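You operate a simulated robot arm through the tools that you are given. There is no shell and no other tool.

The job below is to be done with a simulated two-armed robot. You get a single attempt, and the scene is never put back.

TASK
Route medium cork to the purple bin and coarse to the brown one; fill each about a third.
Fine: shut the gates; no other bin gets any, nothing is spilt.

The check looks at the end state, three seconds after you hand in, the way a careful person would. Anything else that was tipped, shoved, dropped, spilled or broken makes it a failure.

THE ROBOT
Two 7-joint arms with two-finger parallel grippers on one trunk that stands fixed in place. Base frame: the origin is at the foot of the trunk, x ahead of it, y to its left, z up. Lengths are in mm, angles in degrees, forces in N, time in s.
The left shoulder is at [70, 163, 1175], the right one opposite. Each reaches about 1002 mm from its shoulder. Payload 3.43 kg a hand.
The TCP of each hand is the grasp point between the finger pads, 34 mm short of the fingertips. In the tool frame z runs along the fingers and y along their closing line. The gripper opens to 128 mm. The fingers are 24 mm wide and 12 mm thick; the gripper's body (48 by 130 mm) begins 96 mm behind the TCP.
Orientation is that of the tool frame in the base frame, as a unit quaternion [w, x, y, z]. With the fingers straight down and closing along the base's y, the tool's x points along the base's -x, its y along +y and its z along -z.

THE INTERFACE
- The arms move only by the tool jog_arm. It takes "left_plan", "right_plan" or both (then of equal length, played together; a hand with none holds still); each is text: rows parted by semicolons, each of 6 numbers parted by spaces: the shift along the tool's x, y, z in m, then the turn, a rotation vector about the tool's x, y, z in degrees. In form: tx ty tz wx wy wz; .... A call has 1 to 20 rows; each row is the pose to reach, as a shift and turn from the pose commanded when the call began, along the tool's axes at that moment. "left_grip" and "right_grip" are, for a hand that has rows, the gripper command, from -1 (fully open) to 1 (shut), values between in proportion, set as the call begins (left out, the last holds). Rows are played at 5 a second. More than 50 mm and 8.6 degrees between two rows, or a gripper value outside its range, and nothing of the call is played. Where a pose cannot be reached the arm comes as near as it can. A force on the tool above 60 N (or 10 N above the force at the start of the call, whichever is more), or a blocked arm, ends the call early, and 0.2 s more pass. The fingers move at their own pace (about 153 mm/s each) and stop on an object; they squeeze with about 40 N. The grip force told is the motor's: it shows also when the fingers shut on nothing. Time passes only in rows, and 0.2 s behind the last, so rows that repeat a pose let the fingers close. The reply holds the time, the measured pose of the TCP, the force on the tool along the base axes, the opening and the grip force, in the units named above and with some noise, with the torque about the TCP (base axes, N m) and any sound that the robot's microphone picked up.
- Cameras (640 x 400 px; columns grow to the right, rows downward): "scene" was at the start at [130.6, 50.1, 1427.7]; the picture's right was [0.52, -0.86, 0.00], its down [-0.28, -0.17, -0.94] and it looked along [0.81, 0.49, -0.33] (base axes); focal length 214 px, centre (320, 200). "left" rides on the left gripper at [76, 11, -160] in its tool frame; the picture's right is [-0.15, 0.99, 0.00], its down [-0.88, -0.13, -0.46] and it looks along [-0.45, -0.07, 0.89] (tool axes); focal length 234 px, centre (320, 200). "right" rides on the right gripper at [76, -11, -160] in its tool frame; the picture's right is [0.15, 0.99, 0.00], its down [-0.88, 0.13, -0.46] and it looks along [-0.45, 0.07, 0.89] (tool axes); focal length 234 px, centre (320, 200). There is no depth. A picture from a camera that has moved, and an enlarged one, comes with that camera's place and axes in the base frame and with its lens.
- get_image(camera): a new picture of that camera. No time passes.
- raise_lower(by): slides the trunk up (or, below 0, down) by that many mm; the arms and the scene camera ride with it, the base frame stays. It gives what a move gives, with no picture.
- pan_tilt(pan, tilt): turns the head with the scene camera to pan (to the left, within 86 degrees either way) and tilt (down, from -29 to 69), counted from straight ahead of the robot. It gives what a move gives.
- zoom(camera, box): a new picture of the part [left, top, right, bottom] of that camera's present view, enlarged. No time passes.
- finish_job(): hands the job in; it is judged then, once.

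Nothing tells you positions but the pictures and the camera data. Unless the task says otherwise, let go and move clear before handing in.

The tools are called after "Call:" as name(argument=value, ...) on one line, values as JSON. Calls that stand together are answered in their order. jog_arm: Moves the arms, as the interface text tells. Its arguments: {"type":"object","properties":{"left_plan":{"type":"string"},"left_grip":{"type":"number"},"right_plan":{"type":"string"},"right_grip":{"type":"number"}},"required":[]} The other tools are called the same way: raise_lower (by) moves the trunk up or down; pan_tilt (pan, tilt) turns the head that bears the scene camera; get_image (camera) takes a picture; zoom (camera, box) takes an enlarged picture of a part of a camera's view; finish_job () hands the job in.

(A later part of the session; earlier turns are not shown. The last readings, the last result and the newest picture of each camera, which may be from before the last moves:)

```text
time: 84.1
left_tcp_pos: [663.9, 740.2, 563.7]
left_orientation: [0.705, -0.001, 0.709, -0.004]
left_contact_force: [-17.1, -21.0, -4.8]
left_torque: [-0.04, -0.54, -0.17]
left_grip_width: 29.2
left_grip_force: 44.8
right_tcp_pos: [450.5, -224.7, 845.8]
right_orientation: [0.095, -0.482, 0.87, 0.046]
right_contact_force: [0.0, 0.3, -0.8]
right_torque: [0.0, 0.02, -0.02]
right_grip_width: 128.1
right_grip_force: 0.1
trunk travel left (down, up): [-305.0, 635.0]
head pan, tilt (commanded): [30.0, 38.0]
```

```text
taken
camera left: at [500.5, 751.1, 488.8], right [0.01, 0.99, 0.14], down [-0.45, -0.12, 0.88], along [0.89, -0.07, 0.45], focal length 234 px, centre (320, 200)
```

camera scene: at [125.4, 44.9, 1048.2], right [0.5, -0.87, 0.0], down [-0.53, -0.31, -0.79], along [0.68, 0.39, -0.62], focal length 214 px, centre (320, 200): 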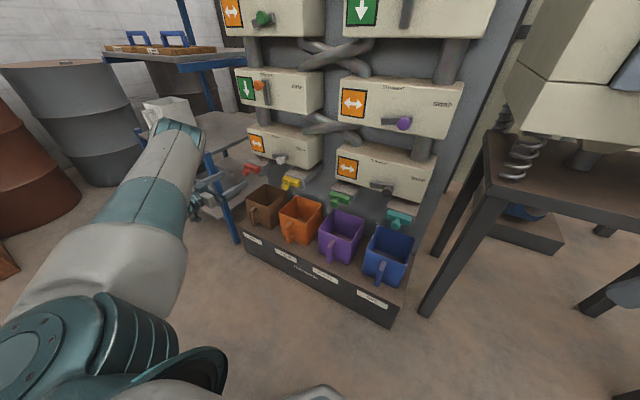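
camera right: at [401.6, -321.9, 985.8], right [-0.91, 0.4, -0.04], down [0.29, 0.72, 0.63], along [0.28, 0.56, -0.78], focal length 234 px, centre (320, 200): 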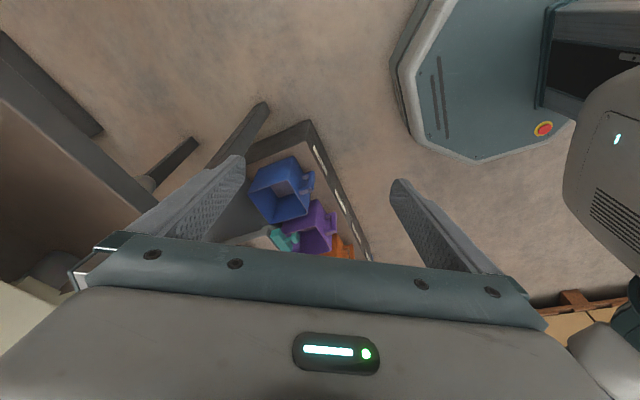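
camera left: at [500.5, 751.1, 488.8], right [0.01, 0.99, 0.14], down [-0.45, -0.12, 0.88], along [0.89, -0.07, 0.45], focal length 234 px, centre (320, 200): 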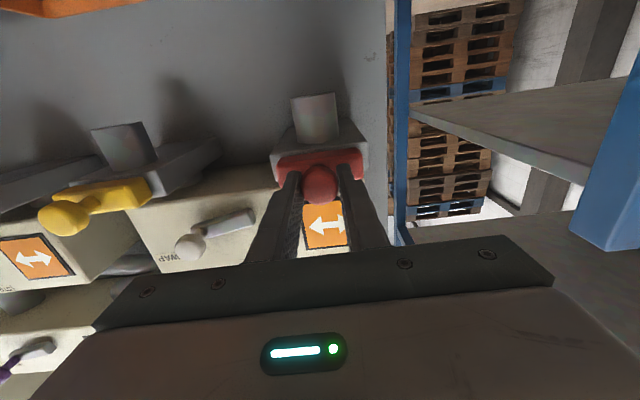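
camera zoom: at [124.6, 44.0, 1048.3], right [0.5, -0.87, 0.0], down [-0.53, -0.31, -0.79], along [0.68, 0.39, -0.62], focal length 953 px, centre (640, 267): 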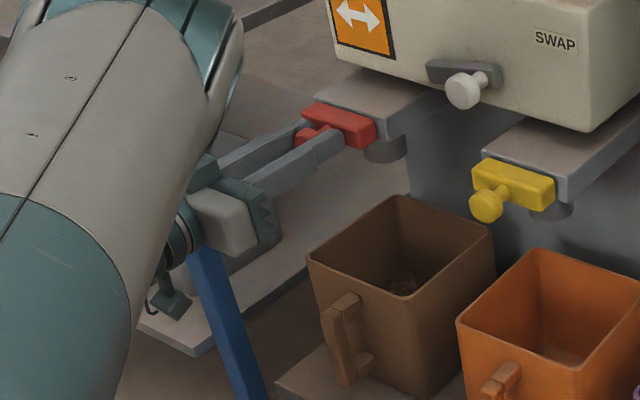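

The gate is shut and the stream has stopped; geometry now puts the brown level at roughly a quarter, a bit short of a third. I open it again for about two more seconds and shut it.

Call:
jog_arm(left_plan="0 -0.001 -0.011 0 0 0; 0 -0.002 -0.022 0 0 0; 0 -0.002 -0.022 0 0 0; 0 -0.002 -0.022 0 0 0; 0 -0.002 -0.022 0 0 0; 0 -0.002 -0.022 0 0 0; 0 -0.002 -0.022 0 0 0; 0 -0.002 -0.022 0 0 0; 0 -0.002 -0.022 0 0 0; 0 -0.002 -0.022 0 0 0; 0 -0.002 -0.014 0 0 0; 0 -0.001 -0.006 0 0 0; 0 -0.001 0 0 0 0; 0 -0.001 0 0 0 0")

Call:
zoom(camera="scene", box=[250, 180, 282, 210])

Call:
zoom(camera="scene", box=[200, 140, 296, 230])

```text
time: 87.1
left_tcp_pos: [663.1, 739.3, 562.3]
left_orientation: [0.705, -0.001, 0.709, -0.005]
left_contact_force: [-17.1, -2.7, -4.3]
left_torque: [-0.07, -0.28, 0.04]
left_grip_width: 29.3
left_grip_force: 45.2
right_tcp_pos: [449.8, -225.2, 845.5]
right_orientation: [0.095, -0.481, 0.87, 0.046]
right_contact_force: [-0.2, 0.4, -0.1]
right_torque: [0.02, -0.01, 0.0]
right_grip_width: 127.8
right_grip_force: 0.0
trunk travel left (down, up): [-305.0, 635.0]
head pan, tilt (commanded): [30.0, 38.0]
```

```text
13.33 times, centred on (266, 195) of scene
camera zoom: at [124.5, 45.1, 1048.2], right [0.5, -0.87, 0.0], down [-0.53, -0.31, -0.79], along [0.68, 0.39, -0.62], focal length 2860 px, centre (1040, 267)
```

zoom: 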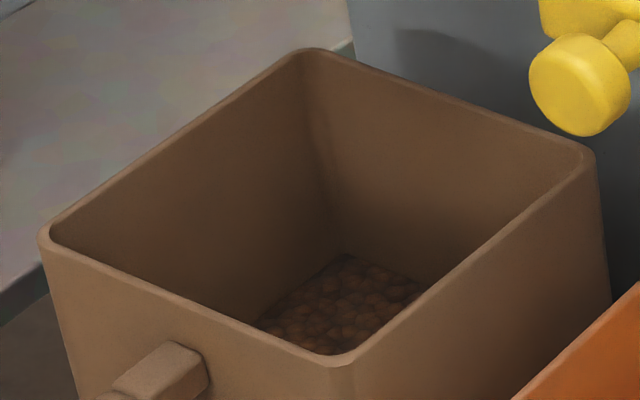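

```text
4.44 times, centred on (248, 185) of scene
camera zoom: at [124.5, 45.1, 1048.2], right [0.5, -0.87, 0.0], down [-0.53, -0.31, -0.79], along [0.68, 0.39, -0.62], focal length 953 px, centre (640, 267)
```

zoom: 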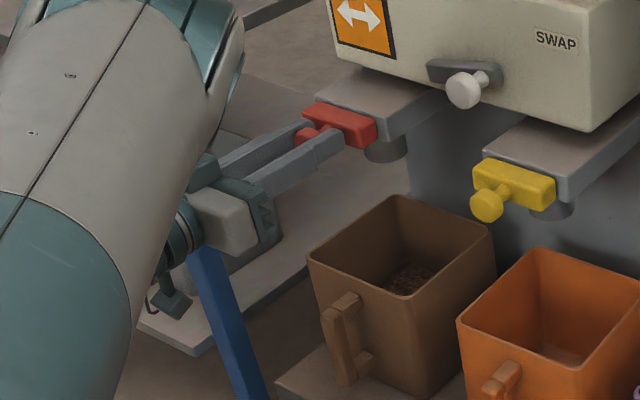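

Level is now about 27–28 %. One more opening of about 1.6 s should bring it to a third.

Call:
jog_arm(left_plan="0 0 -0.011 0 0 0; 0 0 -0.022 0 0 0; 0 0 -0.022 0 0 0; 0 0 -0.022 0 0 0; 0 0 -0.022 0 0 0; 0 0 -0.022 0 0 0; 0 0 -0.022 0 0 0; 0 0 -0.022 0 0 0; 0 0 -0.022 0 0 0; 0 0 -0.014 0 0 0; 0 0 -0.006 0 0 0; 0 0 0 0 0 0; 0 0 0 0 0 0")

Call:
zoom(camera="scene", box=[250, 180, 282, 210])

Call:
zoom(camera="scene", box=[200, 140, 296, 230])

```text
time: 89.9
left_tcp_pos: [662.4, 740.2, 564.1]
left_orientation: [0.704, -0.001, 0.71, -0.005]
left_contact_force: [-19.7, -8.4, -10.3]
left_torque: [-0.11, 0.1, -0.08]
left_grip_width: 29.3
left_grip_force: 44.9
right_tcp_pos: [451.0, -225.7, 844.8]
right_orientation: [0.094, -0.482, 0.87, 0.045]
right_contact_force: [-1.5, 1.0, -0.2]
right_torque: [-0.04, 0.01, 0.02]
right_grip_width: 128.1
right_grip_force: 0.0
trunk travel left (down, up): [-305.0, 635.0]
head pan, tilt (commanded): [30.0, 38.0]
```

```text
13.33 times, centred on (266, 195) of scene
camera zoom: at [124.9, 45.4, 1048.2], right [0.5, -0.87, 0.0], down [-0.53, -0.31, -0.79], along [0.68, 0.39, -0.62], focal length 2860 px, centre (1040, 267)
```

zoom: 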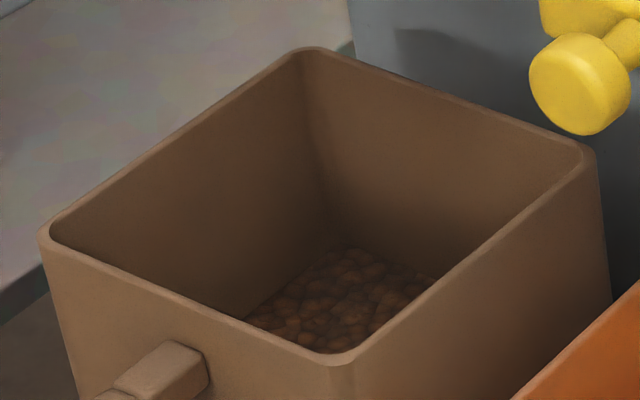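

```text
4.44 times, centred on (248, 185) of scene
camera zoom: at [124.9, 45.4, 1048.2], right [0.5, -0.87, 0.0], down [-0.53, -0.31, -0.79], along [0.68, 0.39, -0.62], focal length 953 px, centre (640, 267)
```

zoom: 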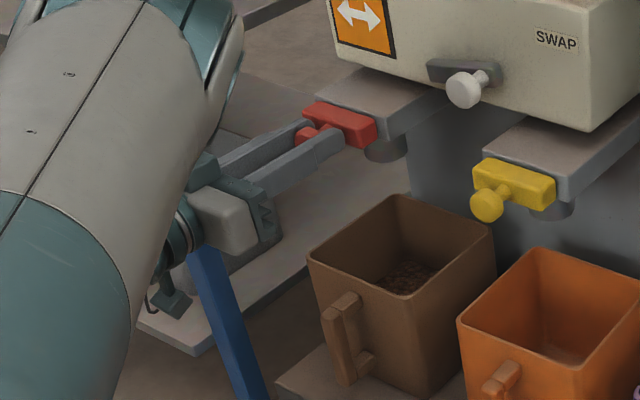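

The brown bin now shows about a third by geometry and the red gate is shut. I release the knob and back straight off.

Call:
jog_arm(left_plan="0 0 -0.001 0 0 0; 0 0 -0.001 0 0 0; 0 0 -0.001 0 0 0; 0 0 -0.001 0 0 0", left_grip=-1)

Call:
jog_arm(left_plan="0 0 -0.03 0 0 0; 0 0 -0.06 0 0 0; -0.02 0 -0.09 0 0 0; -0.05 -0.02 -0.10 0 0 0; -0.09 -0.05 -0.10 0 0 0; -0.13 -0.08 -0.10 0 0 0; -0.13 -0.08 -0.10 0 0 0")

Call:
get_image(camera="scene")

Call:
get_image(camera="left")

```text
time: 90.9
left_tcp_pos: [662.5, 738.8, 563.9]
left_orientation: [0.705, -0.001, 0.709, -0.004]
left_contact_force: [0.6, -0.1, 0.9]
left_torque: [0.01, -0.01, -0.02]
left_grip_width: 128.1
left_grip_force: 0.1
right_tcp_pos: [452.3, -225.9, 846.0]
right_orientation: [0.094, -0.482, 0.87, 0.046]
right_contact_force: [0.2, 0.1, -0.2]
right_torque: [-0.02, -0.01, 0.01]
right_grip_width: 127.9
right_grip_force: 0.0
trunk travel left (down, up): [-305.0, 635.0]
head pan, tilt (commanded): [30.0, 38.0]
```

```text
time: 92.5
left_tcp_pos: [563.2, 660.9, 694.8]
left_orientation: [0.705, 0.0, 0.709, -0.005]
left_contact_force: [-0.5, 0.9, -0.1]
left_torque: [0.03, -0.01, 0.01]
left_grip_width: 127.9
left_grip_force: 0.1
right_tcp_pos: [451.5, -225.6, 846.8]
right_orientation: [0.094, -0.481, 0.871, 0.046]
right_contact_force: [0.4, -0.6, 0.0]
right_torque: [0.01, 0.0, -0.01]
right_grip_width: 128.1
right_grip_force: 0.1
trunk travel left (down, up): [-305.0, 635.0]
head pan, tilt (commanded): [30.0, 38.0]
```

```text
taken
camera scene: at [125.6, 45.5, 1048.1], right [0.5, -0.87, 0.0], down [-0.53, -0.31, -0.79], along [0.68, 0.39, -0.62], focal length 214 px, centre (320, 200)
```

scene: 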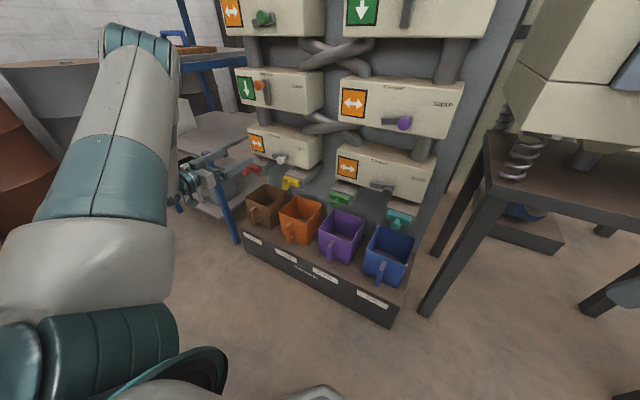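

```text
taken
camera left: at [401.2, 672.5, 619.9], right [0.01, 0.99, 0.14], down [-0.45, -0.12, 0.88], along [0.89, -0.07, 0.45], focal length 234 px, centre (320, 200)
```

left: 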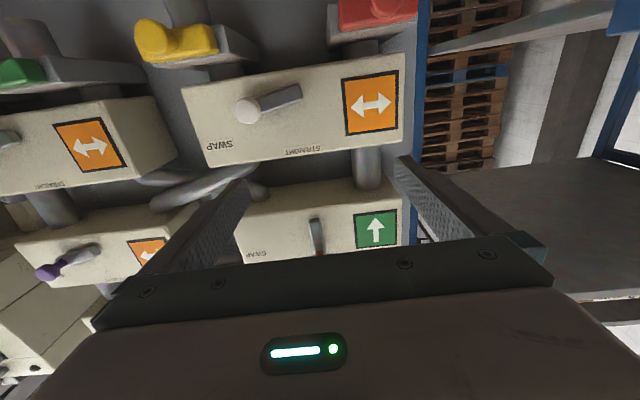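

Both levers read SWAP, the red gate is shut. Now for the green gate with the right arm: I swing the right hand to point horizontally forward-left in front of the purple bin.

Call:
jog_arm(right_plan="-0.03154 0.01266 0.02764 1.46 -7.72 1.27; -0.06308 0.02532 0.05528 2.92 -15.44 2.54; -0.09462 0.03798 0.08292 4.38 -23.16 3.81; -0.12616 0.05064 0.11056 5.84 -30.88 5.08; -0.1577 0.0633 0.1382 7.3 -38.6 6.35; -0.18924 0.07596 0.16584 8.76 -46.32 7.62; -0.22078 0.08862 0.19348 10.22 -54.04 8.89; -0.25232 0.10128 0.22112 11.68 -61.76 10.16; -0.28386 0.11394 0.24876 13.14 -69.48 11.43; -0.3154 0.1266 0.2764 14.6 -77.2 12.7; -0.3154 0.1266 0.2764 14.6 -77.2 12.7")

Call:
get_image(camera="right")

Call:
get_image(camera="scene")

```text
time: 94.9
left_tcp_pos: [562.7, 660.8, 695.6]
left_orientation: [0.705, 0.0, 0.709, -0.005]
left_contact_force: [0.4, -0.7, 0.7]
left_torque: [-0.01, -0.02, 0.01]
left_grip_width: 128.1
left_grip_force: 0.0
right_tcp_pos: [593.9, 84.7, 655.2]
right_orientation: [0.648, -0.259, 0.662, 0.272]
right_contact_force: [0.1, -1.0, 0.4]
right_torque: [0.02, 0.0, 0.05]
right_grip_width: 128.2
right_grip_force: 0.1
right hand out of reach, approached as far as the arm can: row 6, 8, 9, 10, 11
trunk travel left (down, up): [-305.0, 635.0]
head pan, tilt (commanded): [30.0, 38.0]
```

```text
taken
camera right: at [485.2, -32.7, 580.6], right [-0.69, 0.71, -0.12], down [-0.4, -0.23, 0.89], along [0.6, 0.66, 0.44], focal length 234 px, centre (320, 200)
```

right: 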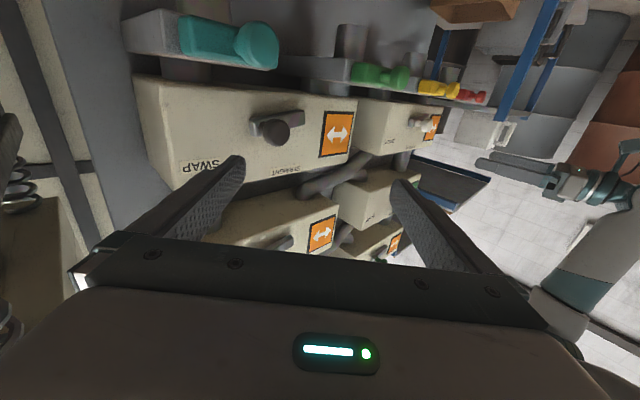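

```text
taken
camera scene: at [125.5, 44.6, 1048.2], right [0.5, -0.87, 0.0], down [-0.53, -0.31, -0.79], along [0.68, 0.39, -0.62], focal length 214 px, centre (320, 200)
```

scene: 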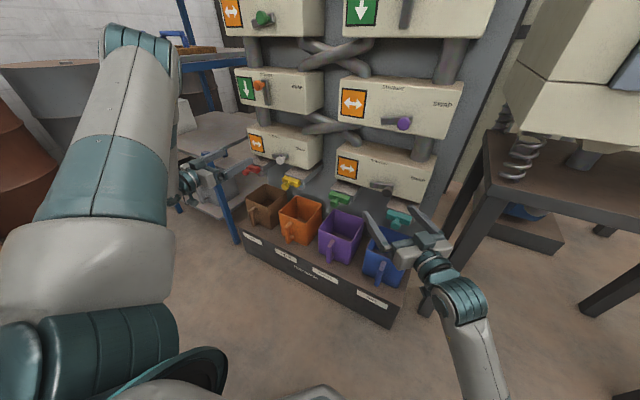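

The right hand now points forward-left with a comfortable elbow. I narrow the fingers to about 60 mm and roll the hand 90° so they will close above/below the knob, staying in free space.

Call:
jog_arm(right_plan="0 0 0 0 0 8.2; 0 0 -0.005 0 0 16.4; 0 0 -0.01 0 0 24.6; 0 0 -0.015 0 0 32.8; 0 0 -0.02 0 0 41; 0 0 -0.02 0 0 49.2; 0 0 -0.02 0 0 57.4; 0 0 -0.02 0 0 65.6; 0 0 -0.02 0 0 73.8; 0 0 -0.02 0 0 82; 0 0 -0.02 0 0 90; 0 0 -0.02 0 0 90", right_grip=0.06)

Call:
get_image(camera="right")

Call:
get_image(camera="scene")

```text
time: 97.5
left_tcp_pos: [562.6, 662.7, 695.1]
left_orientation: [0.706, -0.001, 0.709, -0.004]
left_contact_force: [0.2, 0.1, -0.8]
left_torque: [-0.02, 0.0, 0.01]
left_grip_width: 127.9
left_grip_force: 0.1
right_tcp_pos: [573.4, 73.3, 649.4]
right_orientation: [0.266, 0.285, 0.651, 0.651]
right_contact_force: [0.2, 0.7, -0.4]
right_torque: [0.01, 0.0, 0.01]
right_grip_width: 59.9
right_grip_force: 0.0
trunk travel left (down, up): [-305.0, 635.0]
head pan, tilt (commanded): [30.0, 38.0]
```

```text
taken
camera right: at [406.4, 17.1, 642.1], right [-0.08, 0.1, 0.99], down [0.29, -0.95, 0.11], along [0.95, 0.3, 0.05], focal length 234 px, centre (320, 200)
```

right: 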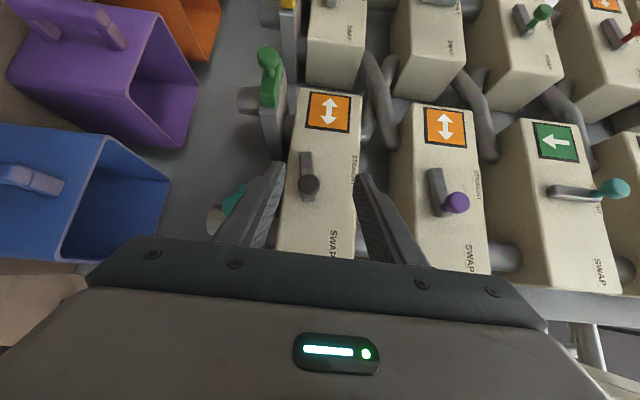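

```text
taken
camera scene: at [125.4, 45.1, 1048.2], right [0.5, -0.87, 0.0], down [-0.53, -0.31, -0.79], along [0.68, 0.39, -0.62], focal length 214 px, centre (320, 200)
```

scene: 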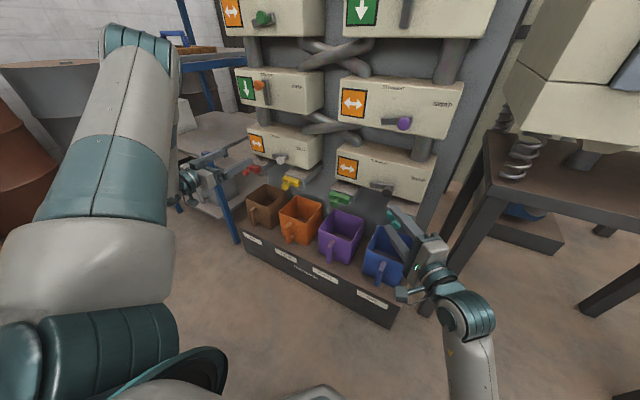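

The roll worked and the side view shows the green knob at about [672, 300, 563]. I bring the hand over in front of the green gate.

Call:
jog_arm(right_plan="0.0264 -0.0003 0.0335 0 0 0; 0.0529 -0.0006 0.0671 0 0 0; 0.0793 -0.0009 0.1006 0 0 0; 0.082 -0.0433 0.1151 0 0 0; 0.0847 -0.0857 0.1296 0 0 0; 0.0847 -0.0857 0.1296 0 0 0")

Call:
get_image(camera="right")

Call:
get_image(camera="scene")

Call:
zoom(camera="scene", box=[296, 160, 424, 270])

```text
time: 98.3
left_tcp_pos: [562.8, 661.2, 693.7]
left_orientation: [0.706, 0.001, 0.708, -0.006]
left_contact_force: [0.8, -0.1, 0.2]
left_torque: [0.0, 0.0, -0.05]
left_grip_width: 127.9
left_grip_force: 0.0
right_tcp_pos: [611.5, 115.0, 563.0]
right_orientation: [0.317, 0.263, 0.715, 0.565]
right_contact_force: [0.5, -0.5, 0.5]
right_torque: [-0.04, 0.03, -0.03]
right_grip_width: 60.4
right_grip_force: 0.1
trunk travel left (down, up): [-305.0, 635.0]
head pan, tilt (commanded): [30.0, 38.0]
stopped in row 4 (right hand): the arm was blocked; the commanded pose is now the measured one
```

```text
taken
camera right: at [440.4, 67.2, 565.1], right [-0.08, 0.33, 0.94], down [0.24, -0.91, 0.34], along [0.97, 0.26, -0.01], focal length 234 px, centre (320, 200)
```

right: 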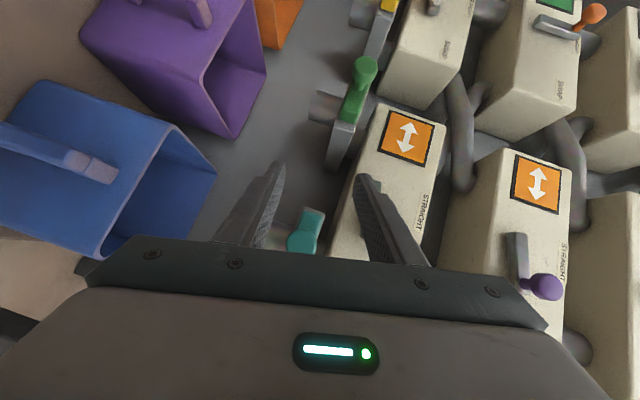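

```text
taken
camera scene: at [125.3, 45.1, 1048.2], right [0.5, -0.87, 0.0], down [-0.53, -0.31, -0.79], along [0.68, 0.39, -0.62], focal length 214 px, centre (320, 200)
```

scene: 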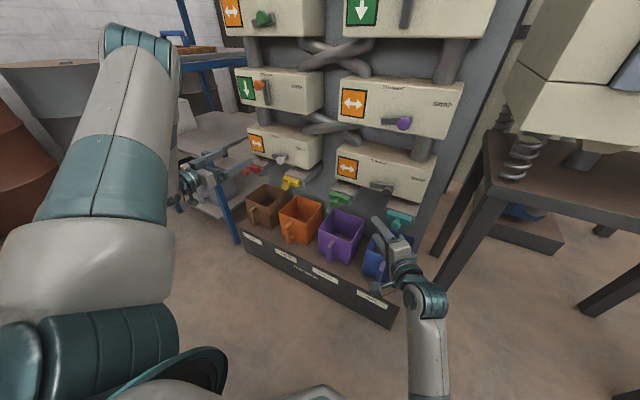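

```text
3.64 times, centred on (360, 215) of scene
camera zoom: at [125.3, 45.1, 1048.2], right [0.5, -0.87, 0.0], down [-0.53, -0.31, -0.79], along [0.68, 0.39, -0.62], focal length 780 px, centre (174, 146)
```

zoom: 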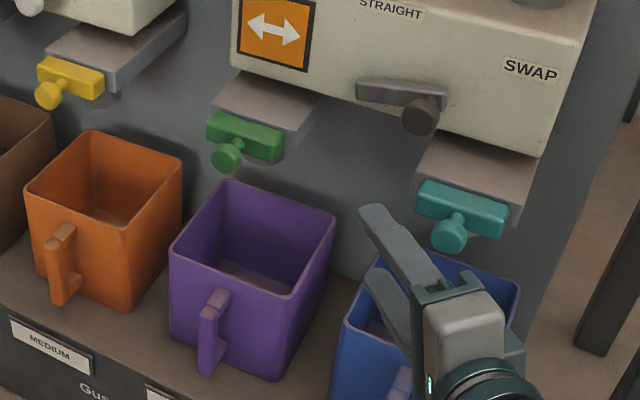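

The right arm was blocked partway (the gates and bins look untouched). I look at how the right arm is folded before planning a different path.

Call:
pan_tilt(pan=-10, tilt=65)

Call:
get_image(camera="scene")

Call:
pan_tilt(pan=-50, tilt=60)

Call:
get_image(camera="scene")

Call:
get_image(camera="left")

```text
time: 99.3
left_tcp_pos: [562.1, 660.9, 694.6]
left_orientation: [0.705, 0.0, 0.709, -0.005]
left_contact_force: [-0.4, 0.4, -0.1]
left_torque: [-0.02, -0.03, 0.01]
left_grip_width: 128.0
left_grip_force: 0.0
right_tcp_pos: [611.2, 117.1, 563.0]
right_orientation: [0.317, 0.263, 0.715, 0.565]
right_contact_force: [-0.4, 0.2, 0.9]
right_torque: [-0.04, -0.02, 0.02]
right_grip_width: 60.0
right_grip_force: 0.1
trunk travel left (down, up): [-305.0, 635.0]
head pan, tilt (commanded): [-10.0, 65.0]
```

```text
taken
camera scene: at [110.5, -8.5, 1013.0], right [-0.17, -0.98, 0.0], down [-0.89, 0.16, -0.42], along [0.42, -0.07, -0.91], focal length 214 px, centre (320, 200)
```

scene: 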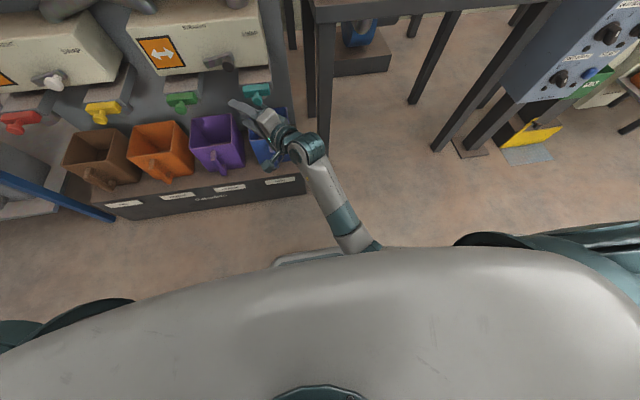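

```text
time: 100.4
left_tcp_pos: [562.5, 661.5, 695.2]
left_orientation: [0.706, 0.0, 0.709, -0.004]
left_contact_force: [-0.7, 0.6, 0.8]
left_torque: [-0.01, 0.02, -0.01]
left_grip_width: 128.1
left_grip_force: 0.1
right_tcp_pos: [611.7, 116.1, 563.1]
right_orientation: [0.317, 0.263, 0.714, 0.567]
right_contact_force: [0.2, 0.3, -0.3]
right_torque: [-0.01, -0.05, -0.02]
right_grip_width: 60.3
right_grip_force: 0.1
trunk travel left (down, up): [-305.0, 635.0]
head pan, tilt (commanded): [-50.0, 60.0]
```

```text
taken
camera scene: at [93.6, -49.1, 1018.5], right [-0.77, -0.64, 0.0], down [-0.56, 0.66, -0.5], along [0.32, -0.38, -0.87], focal length 214 px, centre (320, 200)
```

scene: 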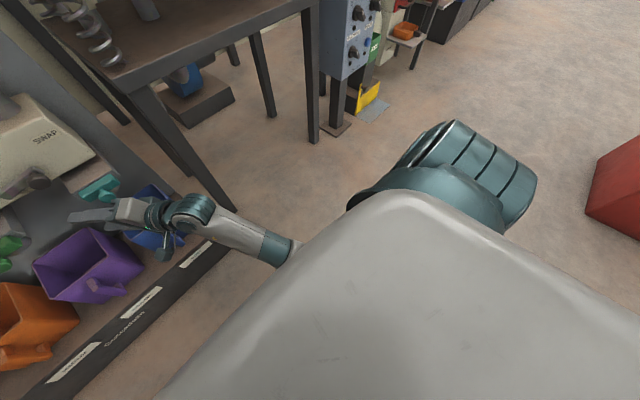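

```text
taken
camera left: at [401.7, 672.3, 620.0], right [0.01, 0.99, 0.14], down [-0.45, -0.12, 0.88], along [0.89, -0.07, 0.45], focal length 234 px, centre (320, 200)
```

left: 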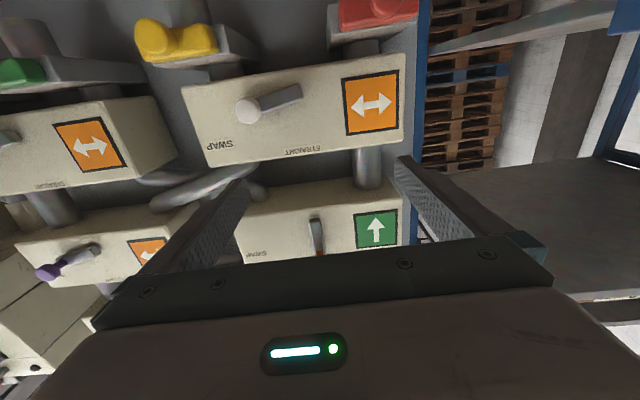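

The right elbow is tucked under the torso, which is what blocks it. Instead the left arm, in its good elbow-up pose, can take the green gate with its hand turned to the right; first I pull the right hand back up and clear.

Call:
jog_arm(right_plan="-0.0058 0.0256 -0.0257 0 0 0; -0.0115 0.0512 -0.0513 0 0 0; -0.0173 0.0768 -0.077 0 0 0; -0.0173 0.0768 -0.077 0 0 0")

Call:
pan_tilt(pan=30, tilt=38)

Call:
get_image(camera="scene")

Call:
get_image(camera="right")

```text
time: 101.6
left_tcp_pos: [562.9, 660.3, 695.2]
left_orientation: [0.706, 0.0, 0.709, -0.005]
left_contact_force: [-0.2, -0.1, -0.4]
left_torque: [0.01, 0.01, 0.02]
left_grip_width: 127.8
left_grip_force: 0.1
right_tcp_pos: [570.6, 43.4, 610.4]
right_orientation: [0.331, 0.258, 0.746, 0.517]
right_contact_force: [0.2, -0.7, -0.2]
right_torque: [0.0, -0.02, -0.01]
right_grip_width: 60.3
right_grip_force: 0.1
trunk travel left (down, up): [-305.0, 635.0]
head pan, tilt (commanded): [-50.0, 60.0]
stopped in row 4 (right hand): the arm was blocked; the commanded pose is now the measured one
```

```text
time: 103.2
left_tcp_pos: [562.5, 660.7, 695.0]
left_orientation: [0.705, -0.001, 0.709, -0.005]
left_contact_force: [-0.7, 0.0, -0.3]
left_torque: [-0.02, -0.02, -0.01]
left_grip_width: 128.1
left_grip_force: 0.0
right_tcp_pos: [570.3, 44.9, 611.7]
right_orientation: [0.33, 0.257, 0.745, 0.52]
right_contact_force: [-0.2, 0.7, -0.5]
right_torque: [0.02, -0.03, 0.01]
right_grip_width: 60.0
right_grip_force: 0.2
trunk travel left (down, up): [-305.0, 635.0]
head pan, tilt (commanded): [30.0, 38.0]
```

```text
taken
camera scene: at [125.5, 45.0, 1048.2], right [0.5, -0.87, 0.0], down [-0.53, -0.31, -0.79], along [0.68, 0.39, -0.62], focal length 214 px, centre (320, 200)
```

scene: 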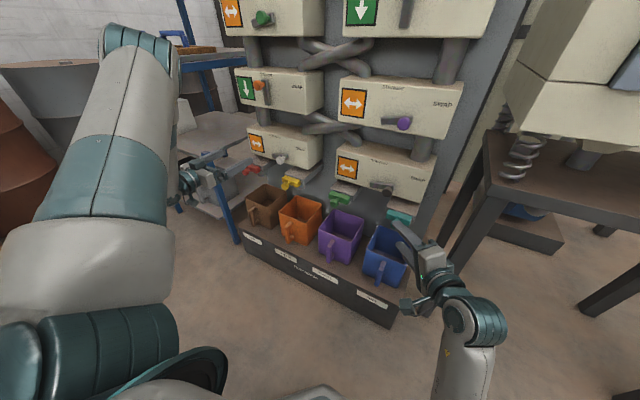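

```text
taken
camera right: at [398.5, -1.0, 622.2], right [-0.05, 0.43, 0.9], down [0.23, -0.87, 0.43], along [0.97, 0.23, -0.05], focal length 234 px, centre (320, 200)
```

right: 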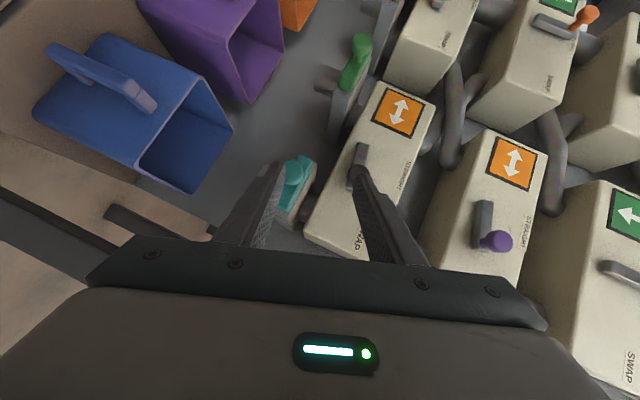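

Right hand is clear of the gates. Now the left hand moves toward the green gate while turning 40° to the right.

Call:
jog_arm(left_plan="0.0075 -0.0435 0.0047 6.67 0 0; 0.015 -0.087 0.0093 13.33 0 0; 0.0225 -0.1305 0.014 20 0 0; 0.03 -0.174 0.0187 26.67 0 0; 0.0375 -0.2175 0.0233 33.33 0 0; 0.045 -0.261 0.028 40 0 0; 0.045 -0.261 0.028 40 0 0")

Call:
get_image(camera="left")

Call:
get_image(camera="scene")

```text
time: 104.8
left_tcp_pos: [588.4, 397.2, 651.5]
left_orientation: [0.663, 0.242, 0.664, -0.247]
left_contact_force: [0.0, -0.1, -0.1]
left_torque: [-0.01, 0.03, -0.02]
left_grip_width: 128.3
left_grip_force: 0.1
right_tcp_pos: [570.8, 44.1, 610.7]
right_orientation: [0.33, 0.257, 0.745, 0.52]
right_contact_force: [0.5, 0.2, -0.3]
right_torque: [-0.01, 0.03, 0.02]
right_grip_width: 60.2
right_grip_force: 0.0
trunk travel left (down, up): [-305.0, 635.0]
head pan, tilt (commanded): [30.0, 38.0]
```

```text
taken
camera left: at [472.7, 508.9, 575.5], right [0.64, 0.75, 0.14], down [-0.43, 0.2, 0.88], along [0.64, -0.62, 0.45], focal length 234 px, centre (320, 200)
```

left: 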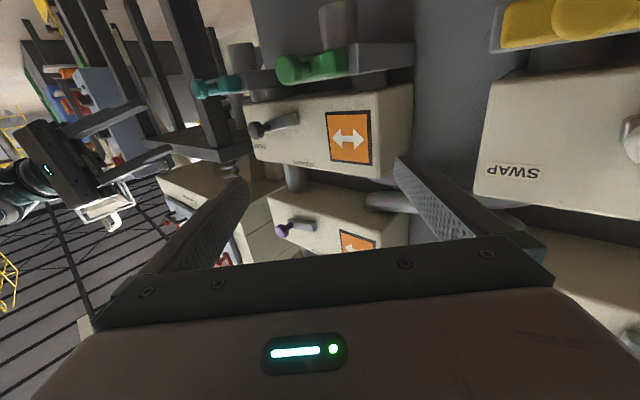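

```text
taken
camera scene: at [125.5, 45.0, 1048.2], right [0.5, -0.87, 0.0], down [-0.53, -0.31, -0.79], along [0.68, 0.39, -0.62], focal length 214 px, centre (320, 200)
```

scene: 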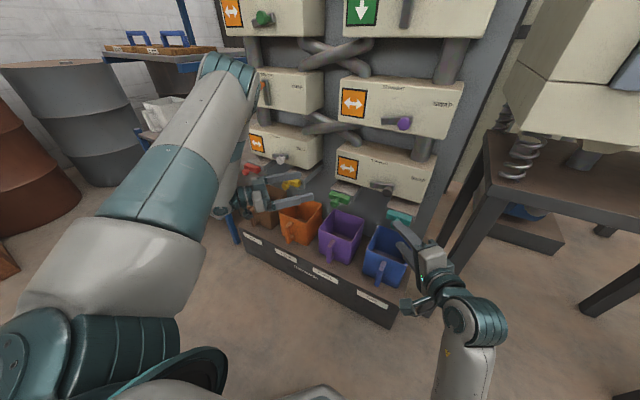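

The left arm reaches this turned pose precisely. I roll the left hand 90° here in free space so the fingers will close above and below the green knob.

Call:
jog_arm(left_plan="0 0 0 0 0 -8.2; 0 0 0 0 0 -16.4; 0 0 0 0 0 -24.6; 0 0 0 0 0 -32.8; 0 0 0 0 0 -41; 0 0 0 0 0 -49.2; 0 0 0 0 0 -57.4; 0 0 0 0 0 -65.6; 0 0 0 0 0 -73.8; 0 0 0 0 0 -82; 0 0 0 0 0 -90; 0 0 0 0 0 -90", left_grip=0.0)

Call:
get_image(camera="left")

Call:
get_image(camera="scene")

```text
time: 107.3
left_tcp_pos: [588.5, 400.4, 652.1]
left_orientation: [-0.294, 0.3, -0.639, 0.644]
left_contact_force: [1.3, 0.1, 0.2]
left_torque: [0.0, -0.05, 0.0]
left_grip_width: 64.1
left_grip_force: 0.0
right_tcp_pos: [570.4, 44.3, 611.4]
right_orientation: [0.331, 0.258, 0.745, 0.519]
right_contact_force: [-0.1, 0.3, -0.1]
right_torque: [0.01, 0.03, 0.0]
right_grip_width: 60.1
right_grip_force: 0.0
trunk travel left (down, up): [-305.0, 635.0]
head pan, tilt (commanded): [30.0, 38.0]
```

```text
taken
camera left: at [416.4, 445.2, 641.0], right [0.09, 0.1, -0.99], down [0.22, 0.97, 0.12], along [0.97, -0.23, 0.06], focal length 234 px, centre (320, 200)
```

left: 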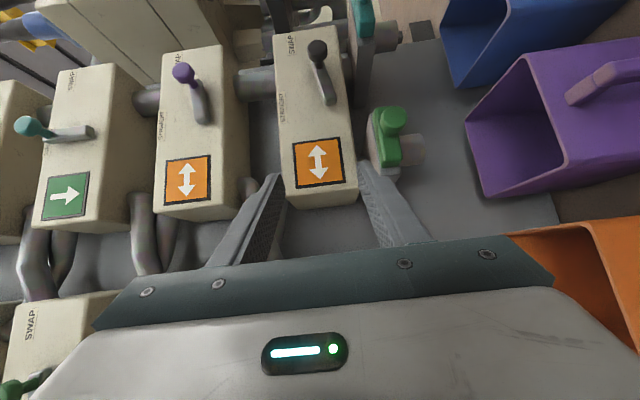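

```text
taken
camera scene: at [125.5, 45.0, 1048.2], right [0.5, -0.87, 0.0], down [-0.53, -0.31, -0.79], along [0.68, 0.39, -0.62], focal length 214 px, centre (320, 200)
```

scene: 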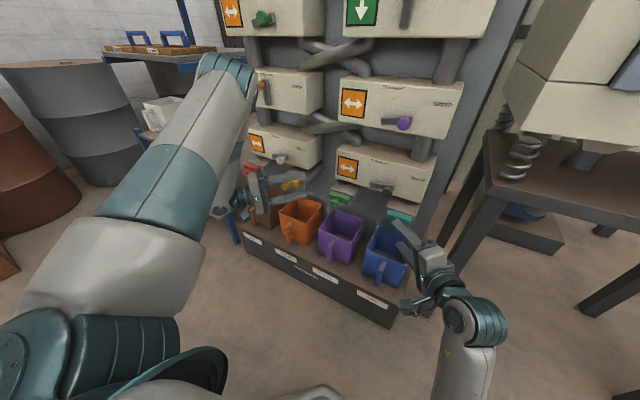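

The roll succeeded; the wrist camera now looks straight at the green gate from the side. I zoom to fix the knob's position.

Call:
zoom(camera="left", box=[340, 80, 468, 200])

Call:
zoom(camera="scene", box=[296, 170, 392, 260])

```text
3.33 times, centred on (404, 140) of left
camera zoom: at [416.4, 445.2, 641.0], right [0.09, 0.1, -0.99], down [0.22, 0.97, 0.12], along [0.97, -0.23, 0.06], focal length 781 px, centre (40, 400)
```

zoom: 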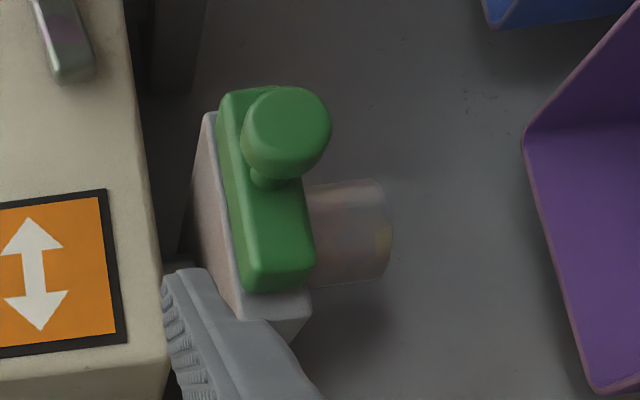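

```text
4.44 times, centred on (344, 215) of scene
camera zoom: at [125.5, 45.0, 1048.2], right [0.5, -0.87, 0.0], down [-0.53, -0.31, -0.79], along [0.68, 0.39, -0.62], focal length 953 px, centre (213, 133)
```

zoom: 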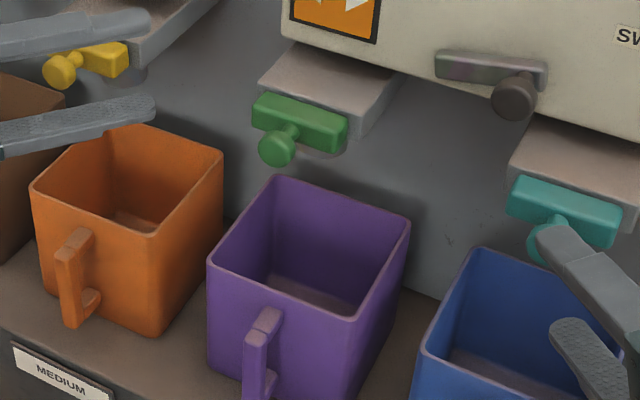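

Triangulation puts the green knob at [670–676, 299, 563]. I go to a pre-grasp point 60 mm back along the finger direction.

Call:
jog_arm(left_plan="0.0066 0.0298 0.0187 0 0 0; 0.0133 0.0595 0.0374 0 0 0; 0.0199 0.0893 0.0561 0 0 0; 0.0199 0.0893 0.0561 0 0 0")

Call:
get_image(camera="left")

Call:
zoom(camera="scene", box=[280, 160, 392, 260])

```text
time: 108.3
left_tcp_pos: [636.2, 359.9, 577.5]
left_orientation: [0.29, -0.302, 0.648, -0.636]
left_contact_force: [0.4, 0.1, -0.1]
left_torque: [0.01, -0.01, -0.04]
left_grip_width: 64.0
left_grip_force: 0.0
left hand out of reach, approached as far as the arm can: row 2, 3, 4
right_tcp_pos: [568.5, 43.2, 610.5]
right_orientation: [0.33, 0.256, 0.745, 0.519]
right_contact_force: [0.1, -0.6, 0.9]
right_torque: [0.0, 0.0, 0.0]
right_grip_width: 60.5
right_grip_force: 0.0
trunk travel left (down, up): [-305.0, 635.0]
head pan, tilt (commanded): [30.0, 38.0]
```

```text
taken
camera left: at [463.6, 405.0, 570.9], right [0.07, 0.12, -0.99], down [0.23, 0.96, 0.13], along [0.97, -0.23, 0.04], focal length 234 px, centre (320, 200)
```

left: 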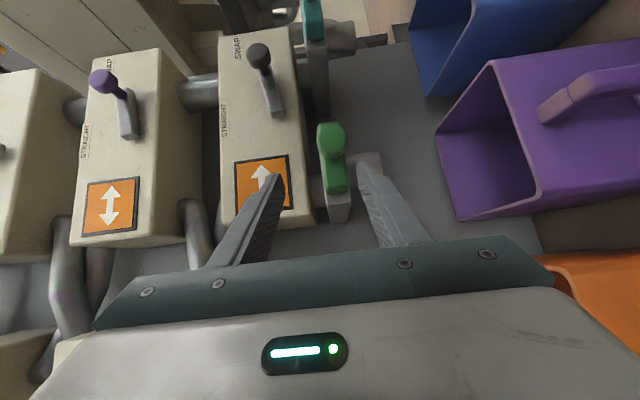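

```text
4.00 times, centred on (336, 210) of scene
camera zoom: at [125.5, 45.0, 1048.2], right [0.5, -0.87, 0.0], down [-0.53, -0.31, -0.79], along [0.68, 0.39, -0.62], focal length 858 px, centre (256, 160)
```

zoom: 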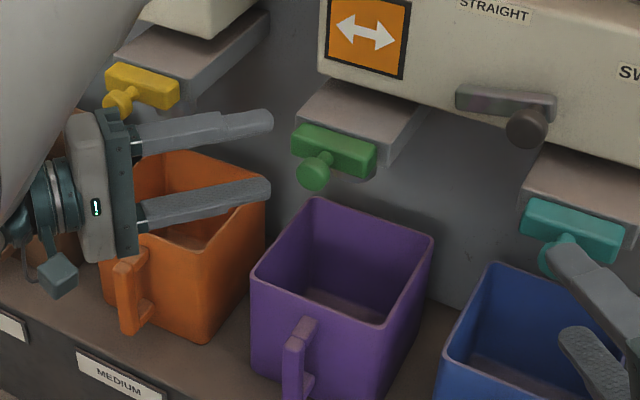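

The arm again settles slightly off the request, but nearly along the approach line. I try a small step onward toward the knob to see if the pose is attainable further forward.

Call:
jog_arm(left_plan="0.006 0.008 0.012 0 0 0; 0.010 0.014 0.022 0 0 0; 0.010 0.014 0.022 0 0 0")

Call:
get_image(camera="left")

```text
time: 109.2
left_tcp_pos: [660.0, 341.0, 567.2]
left_orientation: [0.293, -0.301, 0.643, -0.64]
left_contact_force: [-0.1, 1.0, -0.7]
left_torque: [0.01, 0.0, -0.01]
left_grip_width: 63.9
left_grip_force: 0.1
left hand out of reach, approached as far as the arm can: row 1, 2, 3
right_tcp_pos: [569.6, 44.5, 610.0]
right_orientation: [0.331, 0.257, 0.745, 0.519]
right_contact_force: [0.9, 0.4, -0.2]
right_torque: [0.02, -0.01, 0.0]
right_grip_width: 60.1
right_grip_force: 0.0
trunk travel left (down, up): [-305.0, 635.0]
head pan, tilt (commanded): [30.0, 38.0]
```

```text
taken
camera left: at [487.7, 386.7, 558.2], right [0.08, 0.11, -0.99], down [0.22, 0.97, 0.13], along [0.97, -0.23, 0.06], focal length 234 px, centre (320, 200)
```

left: 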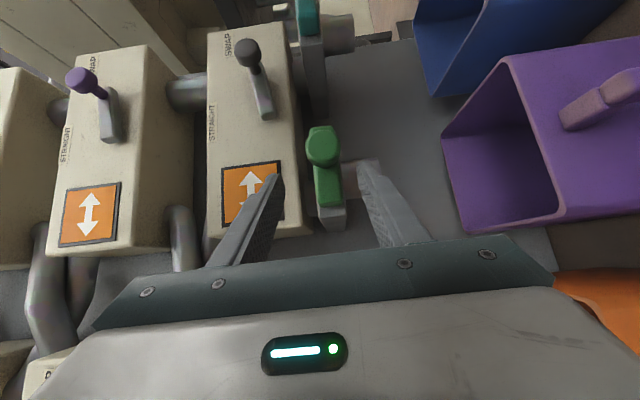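

This posture can't quite reach the green knob. I back the left hand away and up, then untangle the right arm by returning it to its earlier elbow-out pose.

Call:
jog_arm(left_plan="0 -0.01 -0.03 0 0 0; 0 -0.03 -0.06 0 0 0; 0 -0.06 -0.09 0 0 0; -0.02 -0.09 -0.12 0 0 0; -0.04 -0.12 -0.14 0 0 0; -0.04 -0.12 -0.14 0 0 0")

Call:
jog_arm(right_plan="-0.0123 0.0092 -0.0222 2.24 4.59 -5.9; -0.0246 0.0184 -0.0443 4.47 9.19 -11.8; -0.037 0.0277 -0.0665 6.71 13.78 -17.7; -0.0493 0.0369 -0.0887 8.94 18.37 -23.6; -0.0616 0.0461 -0.1108 11.18 22.96 -29.5; -0.0739 0.0553 -0.133 13.41 27.56 -35.4; -0.0863 0.0646 -0.1552 15.65 32.15 -41.3; -0.0986 0.0738 -0.1773 17.89 36.74 -47.2; -0.1109 0.083 -0.1995 20.12 41.34 -53.1; -0.1232 0.0922 -0.2216 22.36 45.93 -59; -0.1355 0.1014 -0.2438 24.59 50.52 -64.9; -0.1479 0.1107 -0.266 26.83 55.11 -70.8; -0.1602 0.1199 -0.2881 29.06 59.71 -76.7; -0.1725 0.1291 -0.3103 31.3 64.3 -82.6; -0.1725 0.1291 -0.3103 31.3 64.3 -82.6")

Call:
get_image(camera="scene")

Call:
get_image(camera="right")

```text
time: 110.5
left_tcp_pos: [580.0, 465.2, 690.1]
left_orientation: [-0.295, 0.299, -0.64, 0.643]
left_contact_force: [0.1, 0.4, -0.3]
left_torque: [-0.03, 0.01, 0.01]
left_grip_width: 64.1
left_grip_force: 0.1
left hand out of reach, approached as far as the arm can: row 1
right_tcp_pos: [569.3, 43.6, 610.1]
right_orientation: [0.331, 0.257, 0.745, 0.519]
right_contact_force: [-0.7, 0.0, -0.2]
right_torque: [-0.01, 0.01, 0.01]
right_grip_width: 60.0
right_grip_force: 0.0
trunk travel left (down, up): [-305.0, 635.0]
head pan, tilt (commanded): [30.0, 38.0]
```

```text
time: 113.8
left_tcp_pos: [580.2, 464.3, 688.7]
left_orientation: [-0.295, 0.3, -0.64, 0.643]
left_contact_force: [-0.3, -0.7, 0.7]
left_torque: [-0.03, -0.05, -0.01]
left_grip_width: 64.3
left_grip_force: 0.0
right_tcp_pos: [449.4, -229.0, 849.2]
right_orientation: [0.093, -0.484, 0.869, 0.048]
right_contact_force: [0.0, 0.0, 0.3]
right_torque: [-0.02, -0.01, 0.01]
right_grip_width: 60.1
right_grip_force: 0.0
trunk travel left (down, up): [-305.0, 635.0]
head pan, tilt (commanded): [30.0, 38.0]
```

```text
taken
camera scene: at [125.7, 44.9, 1048.1], right [0.5, -0.87, 0.0], down [-0.53, -0.31, -0.79], along [0.68, 0.39, -0.62], focal length 214 px, centre (320, 200)
```

scene: 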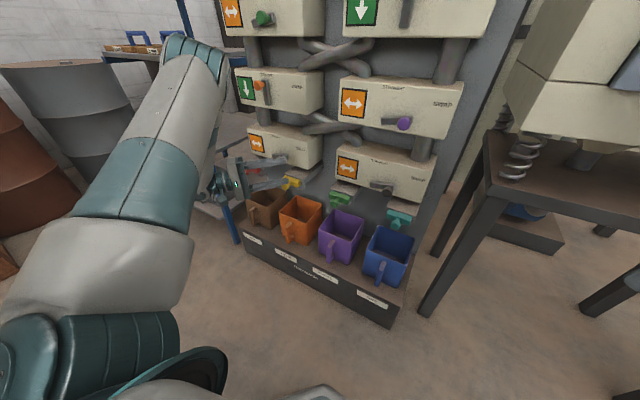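

```text
taken
camera right: at [401.6, -325.1, 989.2], right [-0.92, 0.4, -0.04], down [0.29, 0.72, 0.63], along [0.28, 0.56, -0.78], focal length 234 px, centre (320, 200)
```

right: 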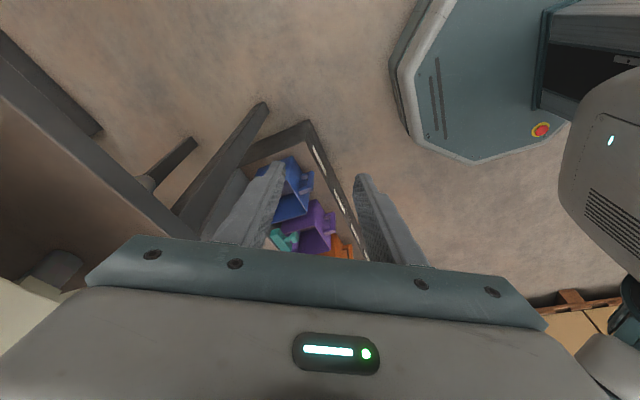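

Call:
pan_tilt(pan=-50, tilt=40)

Call:
get_image(camera="scene")

```text
time: 115.3
left_tcp_pos: [579.3, 464.2, 689.4]
left_orientation: [-0.295, 0.299, -0.64, 0.643]
left_contact_force: [0.2, 0.7, 0.0]
left_torque: [0.02, 0.01, 0.01]
left_grip_width: 64.1
left_grip_force: 0.0
right_tcp_pos: [449.9, -229.7, 848.3]
right_orientation: [0.094, -0.483, 0.869, 0.048]
right_contact_force: [-0.4, 0.6, 0.1]
right_torque: [0.0, -0.01, -0.02]
right_grip_width: 60.1
right_grip_force: 0.0
trunk travel left (down, up): [-305.0, 635.0]
head pan, tilt (commanded): [-50.0, 40.0]
```

```text
taken
camera scene: at [105.4, -63.3, 1045.2], right [-0.77, -0.64, 0.0], down [-0.41, 0.49, -0.77], along [0.49, -0.59, -0.64], focal length 214 px, centre (320, 200)
```

scene: 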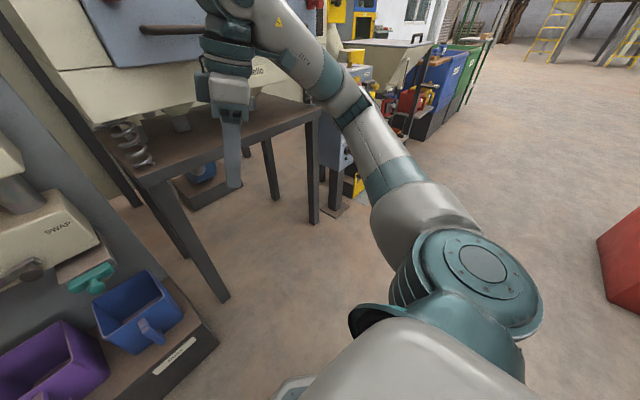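

The right arm is back in a natural elbow-out posture. I bring it to the same kind of hand-down pose from which it reached the black lever earlier.

Call:
jog_arm(right_plan="-0.0346 0.0199 -0.0185 0.69 1.41 7.21; -0.0693 0.0397 -0.0371 1.38 2.83 14.43; -0.1039 0.0596 -0.0556 2.06 4.24 21.64; -0.1385 0.0795 -0.0742 2.75 5.65 28.85; -0.1731 0.0993 -0.0927 3.44 7.06 36.06; -0.2078 0.1192 -0.1112 4.13 8.48 43.28; -0.2424 0.139 -0.1298 4.81 9.89 50.49; -0.277 0.1589 -0.1483 5.5 11.3 57.7; -0.277 0.1589 -0.1483 5.5 11.3 57.7")

Call:
pan_tilt(pan=15, tilt=38)

Call:
get_image(camera="scene")

```text
time: 117.3
left_tcp_pos: [580.0, 464.2, 690.0]
left_orientation: [-0.294, 0.3, -0.64, 0.643]
left_contact_force: [-1.0, 0.9, 0.7]
left_torque: [-0.01, -0.01, 0.0]
left_grip_width: 64.0
left_grip_force: 0.1
right_tcp_pos: [443.6, 62.8, 1051.5]
right_orientation: [-0.001, 0.0, 1.0, 0.002]
right_contact_force: [0.0, -0.6, -0.3]
right_torque: [0.03, 0.0, 0.02]
right_grip_width: 60.1
right_grip_force: 0.0
trunk travel left (down, up): [-305.0, 635.0]
head pan, tilt (commanded): [-50.0, 40.0]
```

```text
time: 118.6
left_tcp_pos: [578.9, 464.6, 689.6]
left_orientation: [-0.295, 0.3, -0.64, 0.643]
left_contact_force: [0.2, -0.9, -0.4]
left_torque: [-0.01, 0.01, 0.04]
left_grip_width: 64.0
left_grip_force: 0.0
right_tcp_pos: [444.7, 63.2, 1051.3]
right_orientation: [0.0, -0.002, 1.0, 0.001]
right_contact_force: [0.7, 0.1, -0.3]
right_torque: [0.0, 0.02, 0.03]
right_grip_width: 60.2
right_grip_force: 0.1
trunk travel left (down, up): [-305.0, 635.0]
head pan, tilt (commanded): [15.0, 38.0]
```

```text
taken
camera scene: at [134.1, 24.2, 1048.2], right [0.26, -0.97, 0.0], down [-0.59, -0.16, -0.79], along [0.76, 0.2, -0.62], focal length 214 px, centre (320, 200)
```

scene: 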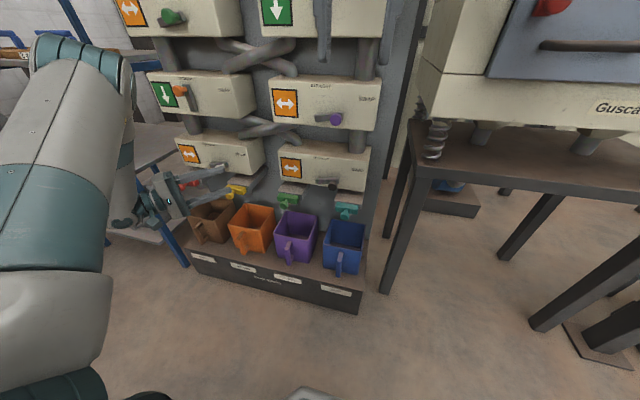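

Call:
jog_arm(right_plan="-0.0099 0.0089 0.0243 0 -7.5 0; -0.0198 0.0178 0.0485 0 -15 0; -0.0298 0.0268 0.0728 0 -22.5 0; -0.0397 0.0357 0.097 0 -30 0; -0.0496 0.0446 0.1213 0 -37.5 0; -0.0595 0.0535 0.1455 0 -45 0; -0.0694 0.0624 0.1698 0 -52.5 0; -0.0793 0.0713 0.194 0 -60 0; -0.0893 0.0803 0.2183 0 -67.5 0; -0.0992 0.0892 0.2425 0 -75 0; -0.1091 0.0981 0.2668 0 -82.5 0; -0.119 0.107 0.291 0 -90 0; -0.119 0.107 0.291 0 -90 0", left_plan="-0.015 0 -0.018 0 0 0; -0.03 0 -0.036 0 0 0; -0.045 0 -0.054 0 0 0; -0.06 0 -0.072 0 0 0; -0.0785 0 -0.0929 0 0 0; -0.0785 0 -0.0929 0 0 0; -0.0785 0 -0.0929 0 0 0; -0.0785 0 -0.0929 0 0 0; -0.0785 0 -0.0929 0 0 0; -0.0785 0 -0.0929 0 0 0; -0.0785 0 -0.0929 0 0 0; -0.0785 0 -0.0929 0 0 0; -0.0785 0 -0.0929 0 0 0")

Call:
get_image(camera="scene")

Call:
get_image(camera="right")

```text
time: 121.4
left_tcp_pos: [560.4, 583.8, 687.4]
left_orientation: [-0.295, 0.299, -0.64, 0.643]
left_contact_force: [0.1, -0.3, -0.2]
left_torque: [0.0, -0.01, 0.02]
left_grip_width: 63.9
left_grip_force: 0.0
right_tcp_pos: [559.7, 170.3, 756.8]
right_orientation: [0.707, 0.0, 0.707, 0.002]
right_contact_force: [0.3, -0.4, 0.6]
right_torque: [0.02, 0.02, 0.04]
right_grip_width: 60.4
right_grip_force: 0.1
trunk travel left (down, up): [-305.0, 635.0]
head pan, tilt (commanded): [15.0, 38.0]
```

```text
taken
camera scene: at [134.0, 24.0, 1048.3], right [0.26, -0.97, 0.0], down [-0.59, -0.16, -0.79], along [0.76, 0.2, -0.62], focal length 214 px, centre (320, 200)
```

scene: 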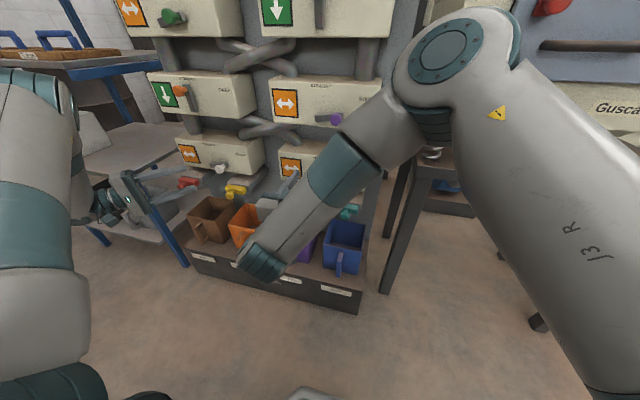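

```text
taken
camera right: at [399.8, 157.8, 680.6], right [0.0, 0.99, -0.14], down [-0.46, 0.13, 0.88], along [0.89, 0.07, 0.45], focal length 234 px, centre (320, 200)
```

right: 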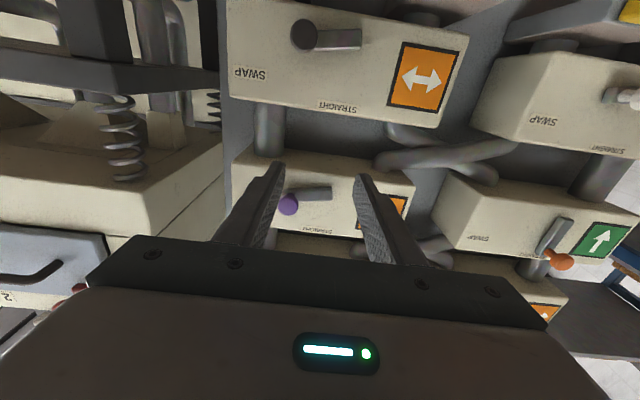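

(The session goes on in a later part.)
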